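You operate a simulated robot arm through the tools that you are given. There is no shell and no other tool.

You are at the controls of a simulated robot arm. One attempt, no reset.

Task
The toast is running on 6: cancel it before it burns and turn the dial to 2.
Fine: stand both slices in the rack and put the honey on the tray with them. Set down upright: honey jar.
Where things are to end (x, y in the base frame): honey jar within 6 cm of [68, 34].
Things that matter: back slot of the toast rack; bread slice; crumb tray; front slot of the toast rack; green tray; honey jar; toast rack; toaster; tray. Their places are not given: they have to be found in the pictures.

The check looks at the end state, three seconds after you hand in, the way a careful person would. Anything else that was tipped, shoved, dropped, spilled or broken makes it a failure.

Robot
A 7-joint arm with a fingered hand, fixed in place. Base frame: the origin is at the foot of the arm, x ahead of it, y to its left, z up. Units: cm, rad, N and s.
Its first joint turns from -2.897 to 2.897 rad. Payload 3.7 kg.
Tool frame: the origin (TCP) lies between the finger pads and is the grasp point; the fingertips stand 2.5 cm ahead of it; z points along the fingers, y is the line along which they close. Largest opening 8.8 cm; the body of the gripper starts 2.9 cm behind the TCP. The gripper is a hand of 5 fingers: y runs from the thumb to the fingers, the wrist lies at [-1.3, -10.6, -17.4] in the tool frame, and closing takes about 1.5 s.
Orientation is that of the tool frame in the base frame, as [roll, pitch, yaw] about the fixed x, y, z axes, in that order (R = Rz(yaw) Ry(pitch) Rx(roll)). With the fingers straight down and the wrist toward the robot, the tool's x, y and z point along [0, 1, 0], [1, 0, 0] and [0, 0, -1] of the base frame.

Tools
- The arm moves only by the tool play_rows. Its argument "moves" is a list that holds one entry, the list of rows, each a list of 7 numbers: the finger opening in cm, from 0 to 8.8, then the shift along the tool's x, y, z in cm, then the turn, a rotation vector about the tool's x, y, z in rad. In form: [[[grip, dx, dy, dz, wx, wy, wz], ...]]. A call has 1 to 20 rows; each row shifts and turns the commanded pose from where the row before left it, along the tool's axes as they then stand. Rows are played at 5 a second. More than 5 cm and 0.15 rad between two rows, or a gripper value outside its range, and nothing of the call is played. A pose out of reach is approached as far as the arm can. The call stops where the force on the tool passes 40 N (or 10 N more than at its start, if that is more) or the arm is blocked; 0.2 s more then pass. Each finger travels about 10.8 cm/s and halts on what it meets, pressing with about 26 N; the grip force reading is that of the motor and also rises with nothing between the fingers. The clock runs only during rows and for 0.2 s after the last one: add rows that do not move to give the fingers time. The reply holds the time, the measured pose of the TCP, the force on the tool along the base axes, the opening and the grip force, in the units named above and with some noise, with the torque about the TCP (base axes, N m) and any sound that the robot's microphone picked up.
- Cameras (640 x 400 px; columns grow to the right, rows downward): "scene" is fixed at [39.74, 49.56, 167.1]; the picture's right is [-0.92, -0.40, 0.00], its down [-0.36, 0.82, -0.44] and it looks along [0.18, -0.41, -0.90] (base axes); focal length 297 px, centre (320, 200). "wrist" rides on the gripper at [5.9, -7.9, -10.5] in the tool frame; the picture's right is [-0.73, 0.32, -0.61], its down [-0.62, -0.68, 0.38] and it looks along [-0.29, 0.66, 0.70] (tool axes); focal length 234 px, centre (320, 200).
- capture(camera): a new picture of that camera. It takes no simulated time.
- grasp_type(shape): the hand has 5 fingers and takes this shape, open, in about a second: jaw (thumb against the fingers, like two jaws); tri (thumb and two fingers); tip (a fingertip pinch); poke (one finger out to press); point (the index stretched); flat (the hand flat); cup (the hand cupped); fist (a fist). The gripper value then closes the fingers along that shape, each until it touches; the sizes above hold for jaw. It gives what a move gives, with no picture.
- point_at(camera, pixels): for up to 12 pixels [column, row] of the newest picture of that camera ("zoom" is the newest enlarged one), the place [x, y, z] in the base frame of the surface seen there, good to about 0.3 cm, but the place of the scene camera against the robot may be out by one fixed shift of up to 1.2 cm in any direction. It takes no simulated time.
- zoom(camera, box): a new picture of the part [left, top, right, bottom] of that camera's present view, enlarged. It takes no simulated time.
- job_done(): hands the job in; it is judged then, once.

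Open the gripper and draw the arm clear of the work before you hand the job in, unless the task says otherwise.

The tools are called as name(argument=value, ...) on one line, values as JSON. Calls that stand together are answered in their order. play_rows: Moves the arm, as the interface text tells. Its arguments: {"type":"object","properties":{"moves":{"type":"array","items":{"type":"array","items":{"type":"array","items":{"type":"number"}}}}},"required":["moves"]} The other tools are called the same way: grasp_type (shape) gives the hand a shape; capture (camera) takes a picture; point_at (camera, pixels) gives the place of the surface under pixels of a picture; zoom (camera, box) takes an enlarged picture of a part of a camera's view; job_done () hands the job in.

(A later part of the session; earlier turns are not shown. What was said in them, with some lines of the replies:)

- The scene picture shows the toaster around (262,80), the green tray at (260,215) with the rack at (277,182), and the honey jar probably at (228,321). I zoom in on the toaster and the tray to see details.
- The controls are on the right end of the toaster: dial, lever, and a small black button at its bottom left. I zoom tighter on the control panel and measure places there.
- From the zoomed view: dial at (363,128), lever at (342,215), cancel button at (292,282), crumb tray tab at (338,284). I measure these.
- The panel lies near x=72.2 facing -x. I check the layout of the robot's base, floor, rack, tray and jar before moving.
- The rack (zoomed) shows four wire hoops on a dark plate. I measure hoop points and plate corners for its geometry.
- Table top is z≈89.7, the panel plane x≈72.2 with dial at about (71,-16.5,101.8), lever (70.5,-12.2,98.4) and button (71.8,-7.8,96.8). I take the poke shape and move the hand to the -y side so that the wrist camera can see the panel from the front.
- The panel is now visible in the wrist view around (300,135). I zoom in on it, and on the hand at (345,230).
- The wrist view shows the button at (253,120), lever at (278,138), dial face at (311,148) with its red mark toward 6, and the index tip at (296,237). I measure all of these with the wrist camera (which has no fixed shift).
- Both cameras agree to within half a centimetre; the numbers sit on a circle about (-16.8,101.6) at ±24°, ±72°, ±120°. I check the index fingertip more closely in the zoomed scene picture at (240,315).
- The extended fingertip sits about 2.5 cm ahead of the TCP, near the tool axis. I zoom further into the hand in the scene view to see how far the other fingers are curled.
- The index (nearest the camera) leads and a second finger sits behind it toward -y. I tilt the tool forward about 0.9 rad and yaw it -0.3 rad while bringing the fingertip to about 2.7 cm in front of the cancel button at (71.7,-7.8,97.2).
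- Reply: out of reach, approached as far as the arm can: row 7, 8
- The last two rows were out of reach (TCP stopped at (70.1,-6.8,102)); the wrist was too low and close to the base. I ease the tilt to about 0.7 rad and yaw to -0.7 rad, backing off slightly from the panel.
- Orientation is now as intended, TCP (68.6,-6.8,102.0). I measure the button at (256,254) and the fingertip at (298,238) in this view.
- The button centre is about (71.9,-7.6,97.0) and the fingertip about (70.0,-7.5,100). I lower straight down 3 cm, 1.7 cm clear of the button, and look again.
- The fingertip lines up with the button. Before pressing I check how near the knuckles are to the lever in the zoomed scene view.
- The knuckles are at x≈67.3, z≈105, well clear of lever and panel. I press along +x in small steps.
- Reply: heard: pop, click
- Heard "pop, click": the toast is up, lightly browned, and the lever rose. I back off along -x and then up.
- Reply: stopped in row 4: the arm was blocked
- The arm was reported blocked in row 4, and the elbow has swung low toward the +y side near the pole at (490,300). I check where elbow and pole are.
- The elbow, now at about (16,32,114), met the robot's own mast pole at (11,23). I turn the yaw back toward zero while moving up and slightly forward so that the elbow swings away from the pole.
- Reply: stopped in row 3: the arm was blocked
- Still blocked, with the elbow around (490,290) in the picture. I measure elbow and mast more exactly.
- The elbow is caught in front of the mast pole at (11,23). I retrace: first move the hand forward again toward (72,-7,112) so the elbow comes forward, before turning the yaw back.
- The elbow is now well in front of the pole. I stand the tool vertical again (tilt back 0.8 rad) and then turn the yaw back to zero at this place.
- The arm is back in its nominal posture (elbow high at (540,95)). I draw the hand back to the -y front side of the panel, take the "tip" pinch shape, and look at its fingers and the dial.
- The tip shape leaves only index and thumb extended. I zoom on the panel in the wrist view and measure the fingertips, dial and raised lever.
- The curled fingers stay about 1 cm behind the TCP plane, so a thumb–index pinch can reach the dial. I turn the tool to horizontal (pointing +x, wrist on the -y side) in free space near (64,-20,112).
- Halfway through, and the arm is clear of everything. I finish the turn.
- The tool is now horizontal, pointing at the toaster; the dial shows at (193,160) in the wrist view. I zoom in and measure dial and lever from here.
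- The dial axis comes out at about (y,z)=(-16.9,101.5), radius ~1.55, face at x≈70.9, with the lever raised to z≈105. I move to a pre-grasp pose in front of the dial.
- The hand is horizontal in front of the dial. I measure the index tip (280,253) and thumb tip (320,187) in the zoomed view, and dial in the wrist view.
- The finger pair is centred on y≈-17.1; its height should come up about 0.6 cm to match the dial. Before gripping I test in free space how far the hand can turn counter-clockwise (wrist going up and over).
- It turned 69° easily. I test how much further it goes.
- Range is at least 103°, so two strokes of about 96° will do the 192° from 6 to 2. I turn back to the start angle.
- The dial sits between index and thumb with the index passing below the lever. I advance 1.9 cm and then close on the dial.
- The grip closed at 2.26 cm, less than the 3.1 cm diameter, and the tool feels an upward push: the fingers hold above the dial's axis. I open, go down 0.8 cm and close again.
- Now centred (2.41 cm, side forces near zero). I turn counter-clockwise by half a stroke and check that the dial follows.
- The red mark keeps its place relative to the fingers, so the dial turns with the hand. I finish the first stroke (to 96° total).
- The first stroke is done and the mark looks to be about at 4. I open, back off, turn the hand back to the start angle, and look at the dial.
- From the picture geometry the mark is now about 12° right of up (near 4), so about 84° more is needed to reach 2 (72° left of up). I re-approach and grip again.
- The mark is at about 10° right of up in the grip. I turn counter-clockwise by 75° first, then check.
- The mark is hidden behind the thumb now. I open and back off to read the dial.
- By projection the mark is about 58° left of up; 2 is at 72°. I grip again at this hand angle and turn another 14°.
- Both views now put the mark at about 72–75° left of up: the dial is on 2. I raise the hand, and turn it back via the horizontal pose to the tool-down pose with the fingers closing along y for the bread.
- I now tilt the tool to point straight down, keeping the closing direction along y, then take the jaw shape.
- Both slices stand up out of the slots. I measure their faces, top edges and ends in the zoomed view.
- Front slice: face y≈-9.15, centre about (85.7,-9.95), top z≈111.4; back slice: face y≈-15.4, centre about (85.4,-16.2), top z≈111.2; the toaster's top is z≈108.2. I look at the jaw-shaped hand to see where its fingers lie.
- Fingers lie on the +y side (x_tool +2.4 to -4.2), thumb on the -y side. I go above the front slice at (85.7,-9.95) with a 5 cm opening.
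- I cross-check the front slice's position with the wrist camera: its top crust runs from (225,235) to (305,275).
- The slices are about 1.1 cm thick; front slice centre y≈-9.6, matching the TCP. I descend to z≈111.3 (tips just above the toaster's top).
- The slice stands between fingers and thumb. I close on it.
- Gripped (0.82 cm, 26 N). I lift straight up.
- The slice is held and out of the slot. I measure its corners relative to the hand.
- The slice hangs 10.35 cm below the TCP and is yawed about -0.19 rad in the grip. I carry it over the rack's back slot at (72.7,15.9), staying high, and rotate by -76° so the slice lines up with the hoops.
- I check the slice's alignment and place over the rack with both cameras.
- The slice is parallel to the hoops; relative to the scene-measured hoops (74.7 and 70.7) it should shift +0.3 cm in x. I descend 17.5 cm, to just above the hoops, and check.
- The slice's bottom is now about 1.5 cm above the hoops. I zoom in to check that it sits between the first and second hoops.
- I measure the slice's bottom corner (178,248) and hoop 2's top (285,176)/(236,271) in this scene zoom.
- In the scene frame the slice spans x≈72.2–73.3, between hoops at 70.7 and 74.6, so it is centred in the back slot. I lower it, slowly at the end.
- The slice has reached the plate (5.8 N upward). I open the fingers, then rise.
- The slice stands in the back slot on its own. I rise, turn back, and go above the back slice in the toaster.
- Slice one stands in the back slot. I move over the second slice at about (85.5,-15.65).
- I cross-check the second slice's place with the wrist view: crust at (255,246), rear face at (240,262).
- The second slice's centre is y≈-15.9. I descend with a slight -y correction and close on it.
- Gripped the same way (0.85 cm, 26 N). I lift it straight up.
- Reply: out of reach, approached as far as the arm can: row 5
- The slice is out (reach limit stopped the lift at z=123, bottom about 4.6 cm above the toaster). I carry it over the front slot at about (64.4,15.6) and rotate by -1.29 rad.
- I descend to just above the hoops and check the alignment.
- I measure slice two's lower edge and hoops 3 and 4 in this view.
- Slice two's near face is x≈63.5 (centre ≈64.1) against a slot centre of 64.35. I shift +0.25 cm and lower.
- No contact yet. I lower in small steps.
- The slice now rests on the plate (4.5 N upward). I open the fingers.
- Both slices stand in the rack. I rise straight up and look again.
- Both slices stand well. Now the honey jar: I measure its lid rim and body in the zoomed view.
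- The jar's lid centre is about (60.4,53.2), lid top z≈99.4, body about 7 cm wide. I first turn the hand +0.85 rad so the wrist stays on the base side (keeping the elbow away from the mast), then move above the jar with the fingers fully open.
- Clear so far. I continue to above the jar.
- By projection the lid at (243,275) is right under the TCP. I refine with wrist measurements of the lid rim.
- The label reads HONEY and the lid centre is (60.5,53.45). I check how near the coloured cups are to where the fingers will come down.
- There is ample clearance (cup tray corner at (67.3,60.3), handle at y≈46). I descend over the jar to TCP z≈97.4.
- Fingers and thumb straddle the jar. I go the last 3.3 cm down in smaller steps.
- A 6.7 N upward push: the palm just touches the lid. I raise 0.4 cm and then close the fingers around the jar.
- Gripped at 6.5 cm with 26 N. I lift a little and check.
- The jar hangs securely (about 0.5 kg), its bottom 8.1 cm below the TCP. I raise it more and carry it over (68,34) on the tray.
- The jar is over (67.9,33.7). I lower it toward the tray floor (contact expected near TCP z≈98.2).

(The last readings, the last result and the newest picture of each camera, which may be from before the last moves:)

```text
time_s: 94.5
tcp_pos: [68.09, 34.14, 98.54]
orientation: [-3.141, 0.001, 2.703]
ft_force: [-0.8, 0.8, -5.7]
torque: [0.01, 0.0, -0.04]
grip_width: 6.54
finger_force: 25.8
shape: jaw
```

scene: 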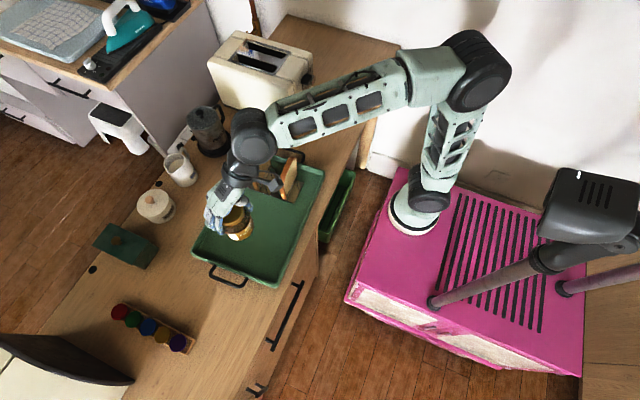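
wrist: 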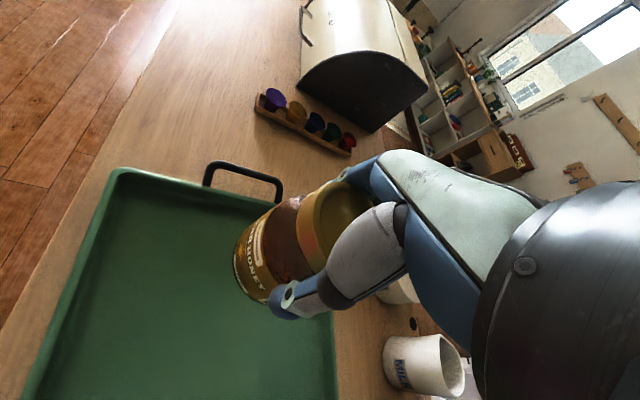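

The full weight is still on the hand at z=98.5, so there is no contact yet. I go down in small steps.

play_rows(moves=[[[5, 0, 0, 0.15, 0, 0, 0], [5, 0, 0, 0.15, 0, 0, 0], [5, 0, 0, 0, 0, 0, 0]]])

zoom(camera="scene", box=[190, 180, 290, 290])

```text
time_s: 95.3
tcp_pos: [67.94, 34.08, 98.37]
orientation: [-3.14, 0.001, 2.702]
ft_force: [0.1, 0.4, 0.0]
torque: [-0.1, 0.02, -0.01]
grip_width: 6.53
finger_force: 25.7
shape: jaw
```

```text
3.64 times, centred on (240, 235) of scene
```

zoom: 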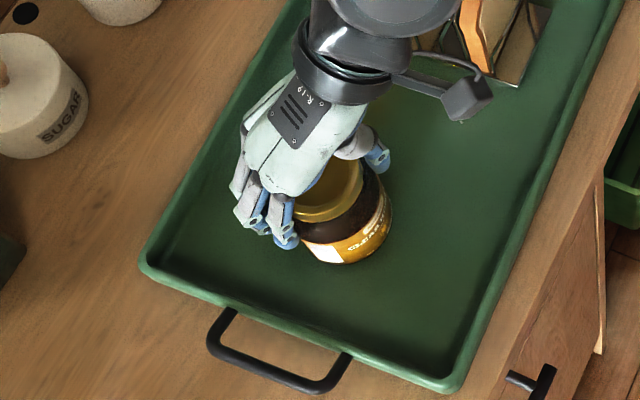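

The hand's load dropped from -5.7 N to 0, so the jar rests on the tray. I open slowly and fully.

play_rows(moves=[[[6, 0, 0, 0, 0, 0, 0], [6.6, 0, 0, 0, 0, 0, 0], [7.2, 0, 0, 0, 0, 0, 0], [8, 0, 0, 0, 0, 0, 0], [8.8, 0, 0, 0, 0, 0, 0], [8.8, 0, 0, 0, 0, 0, 0]]])

zoom(camera="wrist", box=[200, 150, 400, 360])

```text
time_s: 96.7
tcp_pos: [68.02, 34.14, 98.34]
orientation: [-3.14, 0.0, 2.704]
ft_force: [0.1, 2.7, 2.0]
torque: [-0.03, 0.03, -0.03]
grip_width: 8.79
finger_force: 0.0
shape: jaw
```

```text
1.90 times, centred on (300, 255) of wrist
```

zoom: 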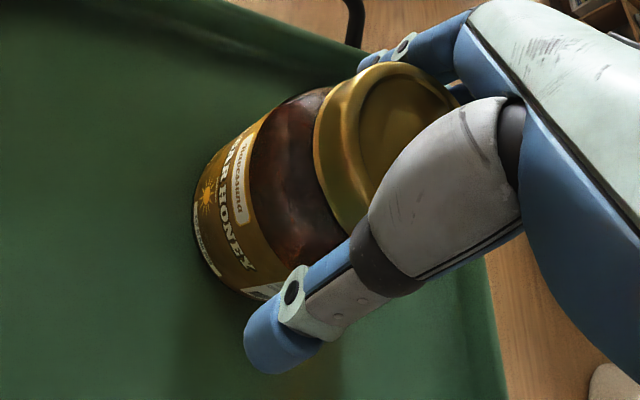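

A slight contact on the finger side (2.7 N in +y). I ease the hand 0.3 cm that way while rising, then lift straight off.

play_rows(moves=[[[8.8, 0, 0.2, -0.4, 0, 0, 0], [8.8, 0, 0.1, -0.8, 0, 0, 0], [8.8, 0, 0, -1.5, 0, 0, 0]]])

zoom(camera="scene", box=[190, 180, 290, 290])

```text
time_s: 97.5
tcp_pos: [68.1, 34.53, 101.05]
orientation: [-3.139, 0.001, 2.702]
ft_force: [-0.7, -0.3, 0.1]
torque: [0.0, 0.02, 0.01]
grip_width: 8.79
finger_force: 0.0
shape: jaw
```

```text
3.64 times, centred on (240, 235) of scene
```

zoom: 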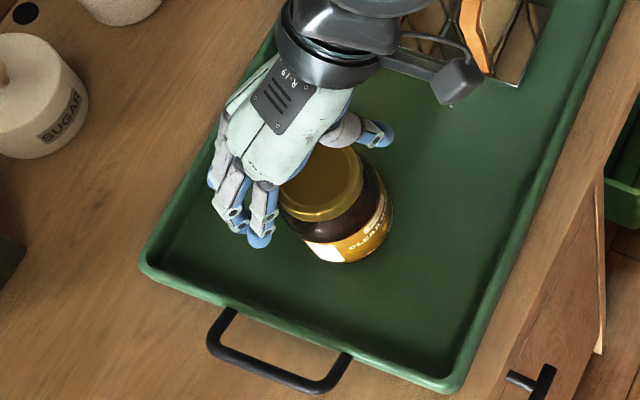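

The jar stands upright and free. I rise further and draw the hand back toward the base, high over the tray.

play_rows(moves=[[[8.8, 0, 0, -4, 0, 0, 0], [8.8, 0, 0, -5, 0, 0, 0], [8.8, 0, 0, -5, 0, 0, 0], [8.8, 0, 0, -5, 0, 0, 0], [8.8, -0.07, -4.54, 0, 0, 0, 0], [8.8, -0.07, -4.54, 0, 0, 0, 0], [8.8, -0.07, -4.54, 0, 0, 0, 0], [8.8, -0.07, -4.54, 0, 0, 0, 0], [8.8, -0.07, -4.54, 0, 0, 0, 0], [8.8, -0.07, -4.54, 0, 0, 0, 0], [8.8, -0.07, -4.54, 0, 0, 0, 0]]])

capture(camera="scene")

capture(camera="wrist")

```text
time_s: 99.9
tcp_pos: [55.19, 5.45, 120.08]
orientation: [-3.141, -0.002, 2.705]
ft_force: [-0.1, 0.3, 1.0]
torque: [-0.01, -0.02, 0.02]
grip_width: 8.8
finger_force: 0.1
shape: jaw
```

```text
taken
```

scene: 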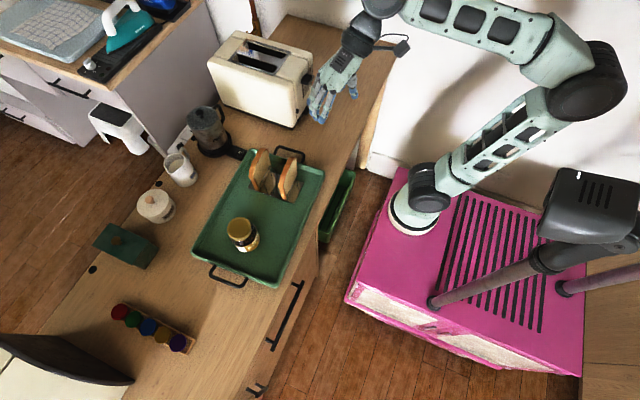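

```text
taken
```

wrist: 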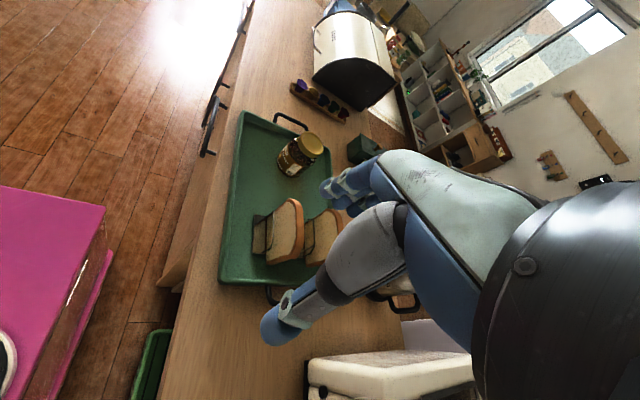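

Slices, jar, and surroundings look right. I turn the hand back and go to the earlier viewpoint to verify the dial and the toaster once more.

play_rows(moves=[[[8.8, 0, 0, 0, 0, 0, 0.1417], [8.8, 0, 0, 0, 0, 0, 0.1417], [8.8, 0, 0, 0, 0, 0, 0.1417], [8.8, 0, 0, 0, 0, 0, 0.1417], [8.8, 0, 0, 0, 0, 0, 0.1417], [8.8, 0, 0, 0, 0, 0, 0.1417], [8.8, 0, 0, 0, 0, 0, 0.1417], [8.8, 0, 0, 0, 0, 0, 0.1417], [8.8, -4.7, -0.84, 0.9, 0, 0, 0], [8.8, -4.7, -0.84, 0.9, 0, 0, 0], [8.8, -4.7, -0.84, 0.9, 0, 0, 0], [8.8, -4.7, -0.84, 0.9, 0, 0, 0], [8.8, -4.7, -0.84, 0.9, 0, 0, 0]]])

capture(camera="wrist")

zoom(camera="wrist", box=[220, 80, 380, 200])

zoom(camera="scene", box=[300, 60, 330, 90])

```text
time_s: 102.7
tcp_pos: [50.68, -18.04, 115.34]
orientation: [3.141, -0.001, 1.572]
ft_force: [0.5, -0.2, 1.0]
torque: [0.04, -0.03, -0.02]
grip_width: 8.8
finger_force: 0.1
shape: jaw
```

```text
taken
```

wrist: 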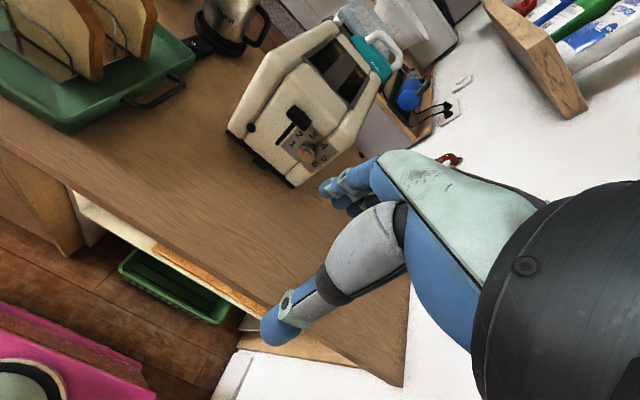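

```text
3.33 times, centred on (300, 140) of wrist
```

zoom: 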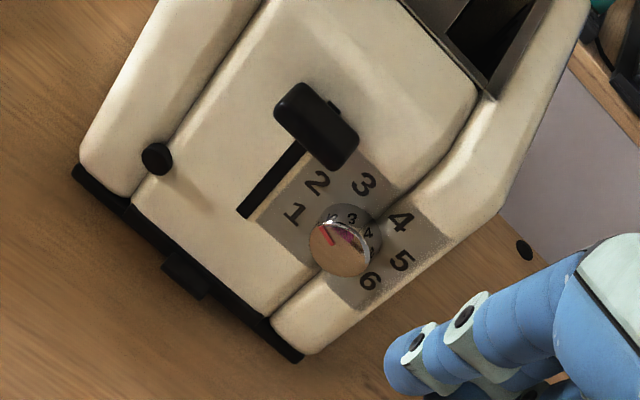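

```text
13.33 times, centred on (315, 75) of scene
```

zoom: 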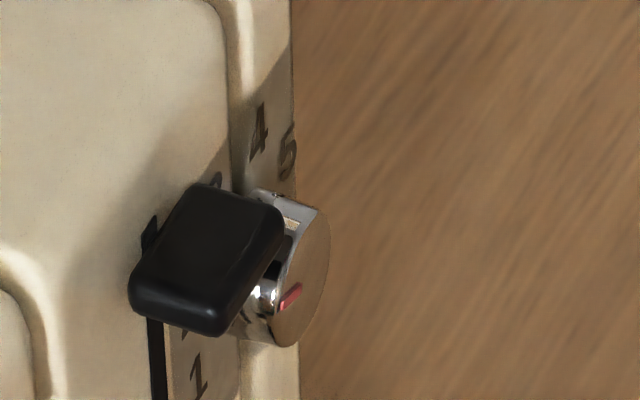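

I zoom closer on the dial to read the mark against the number 2.

zoom(camera="wrist", box=[285, 125, 335, 175])

point_at(camera="wrist", pixels=[[297, 132], [298, 145], [311, 136], [330, 145], [330, 157], [321, 163], [304, 155], [300, 151], [265, 163], [252, 127]])

```text
8.00 times, centred on (310, 150) of wrist
```

zoom: 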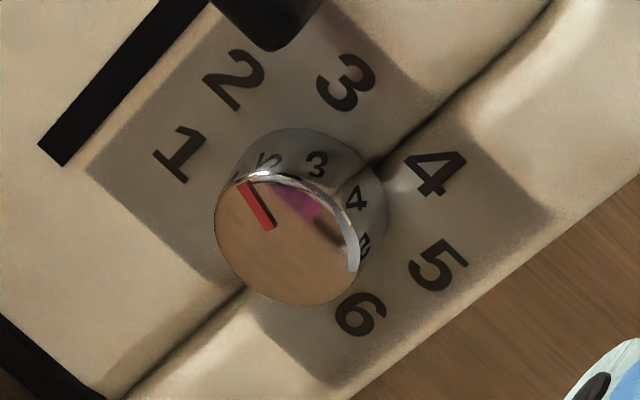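

```text
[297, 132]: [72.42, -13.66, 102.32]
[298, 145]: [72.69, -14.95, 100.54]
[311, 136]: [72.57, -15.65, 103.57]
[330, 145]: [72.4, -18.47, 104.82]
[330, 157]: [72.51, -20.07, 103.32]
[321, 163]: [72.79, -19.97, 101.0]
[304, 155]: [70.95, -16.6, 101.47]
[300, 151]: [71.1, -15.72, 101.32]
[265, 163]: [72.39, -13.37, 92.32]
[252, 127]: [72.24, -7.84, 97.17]
```

The mark computes to about 70.5° left of up, i.e. at 2. Finally I verify the jar's place and the slices in the scene picture.

capture(camera="scene")

zoom(camera="scene", box=[190, 135, 340, 285])

point_at(camera="scene", pixels=[[240, 230], [232, 230], [249, 230], [260, 160], [287, 170], [262, 185], [295, 190]])

```text
taken
```

scene: 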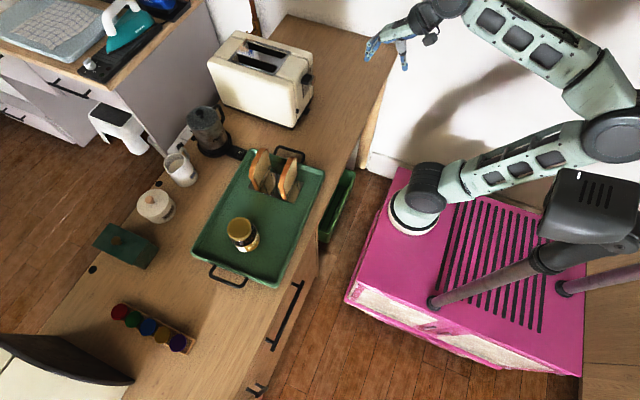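

```text
2.67 times, centred on (265, 210) of scene
```

zoom: 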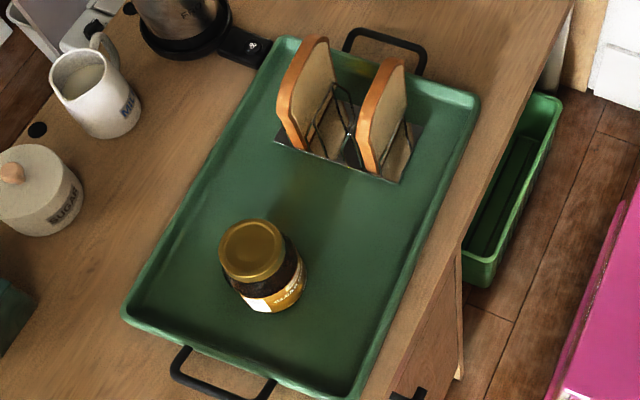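

```text
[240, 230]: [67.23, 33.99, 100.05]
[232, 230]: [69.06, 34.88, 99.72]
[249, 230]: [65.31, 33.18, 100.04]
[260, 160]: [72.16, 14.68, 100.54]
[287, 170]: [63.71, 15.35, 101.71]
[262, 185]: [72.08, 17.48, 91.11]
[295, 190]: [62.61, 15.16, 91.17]
```

The toast is cancelled, the dial is on 2, and both slices stand in the rack. The honey jar is upright at about (67.5,34), and the arm is clear with the gripper open. I hand the job in.

job_done()

```text
The job is handed in.
```

I cancelled the toast before it burned, turned the dial to 2, stood both slices in the rack, and set the honey on the tray. The job is handed in, but the tool returned no verdict, so I don't know yet whether it passed.

- **Toast:** pressing the cancel button popped both slices at about 7 s, still lightly browned, and the lever came up.
- **Dial:** I gripped it and turned it from 6 to 2. In the last close-up the mark lines up with 2 to within a few degrees.
- **Slices:** one is between the two hoops farthest from the arm and the other between the two nearest. I took these as the back and front slots, since the rack has three gaps between its four hoops.
- **Honey:** the jar stands upright on the green tray at about (67.5, 34), well inside the 6 cm limit.

The arm's elbow once caught on the robot's own mast. I freed it, and nothing on the counter looked disturbed in the last picture. The gripper is open and the arm is clear of the work.
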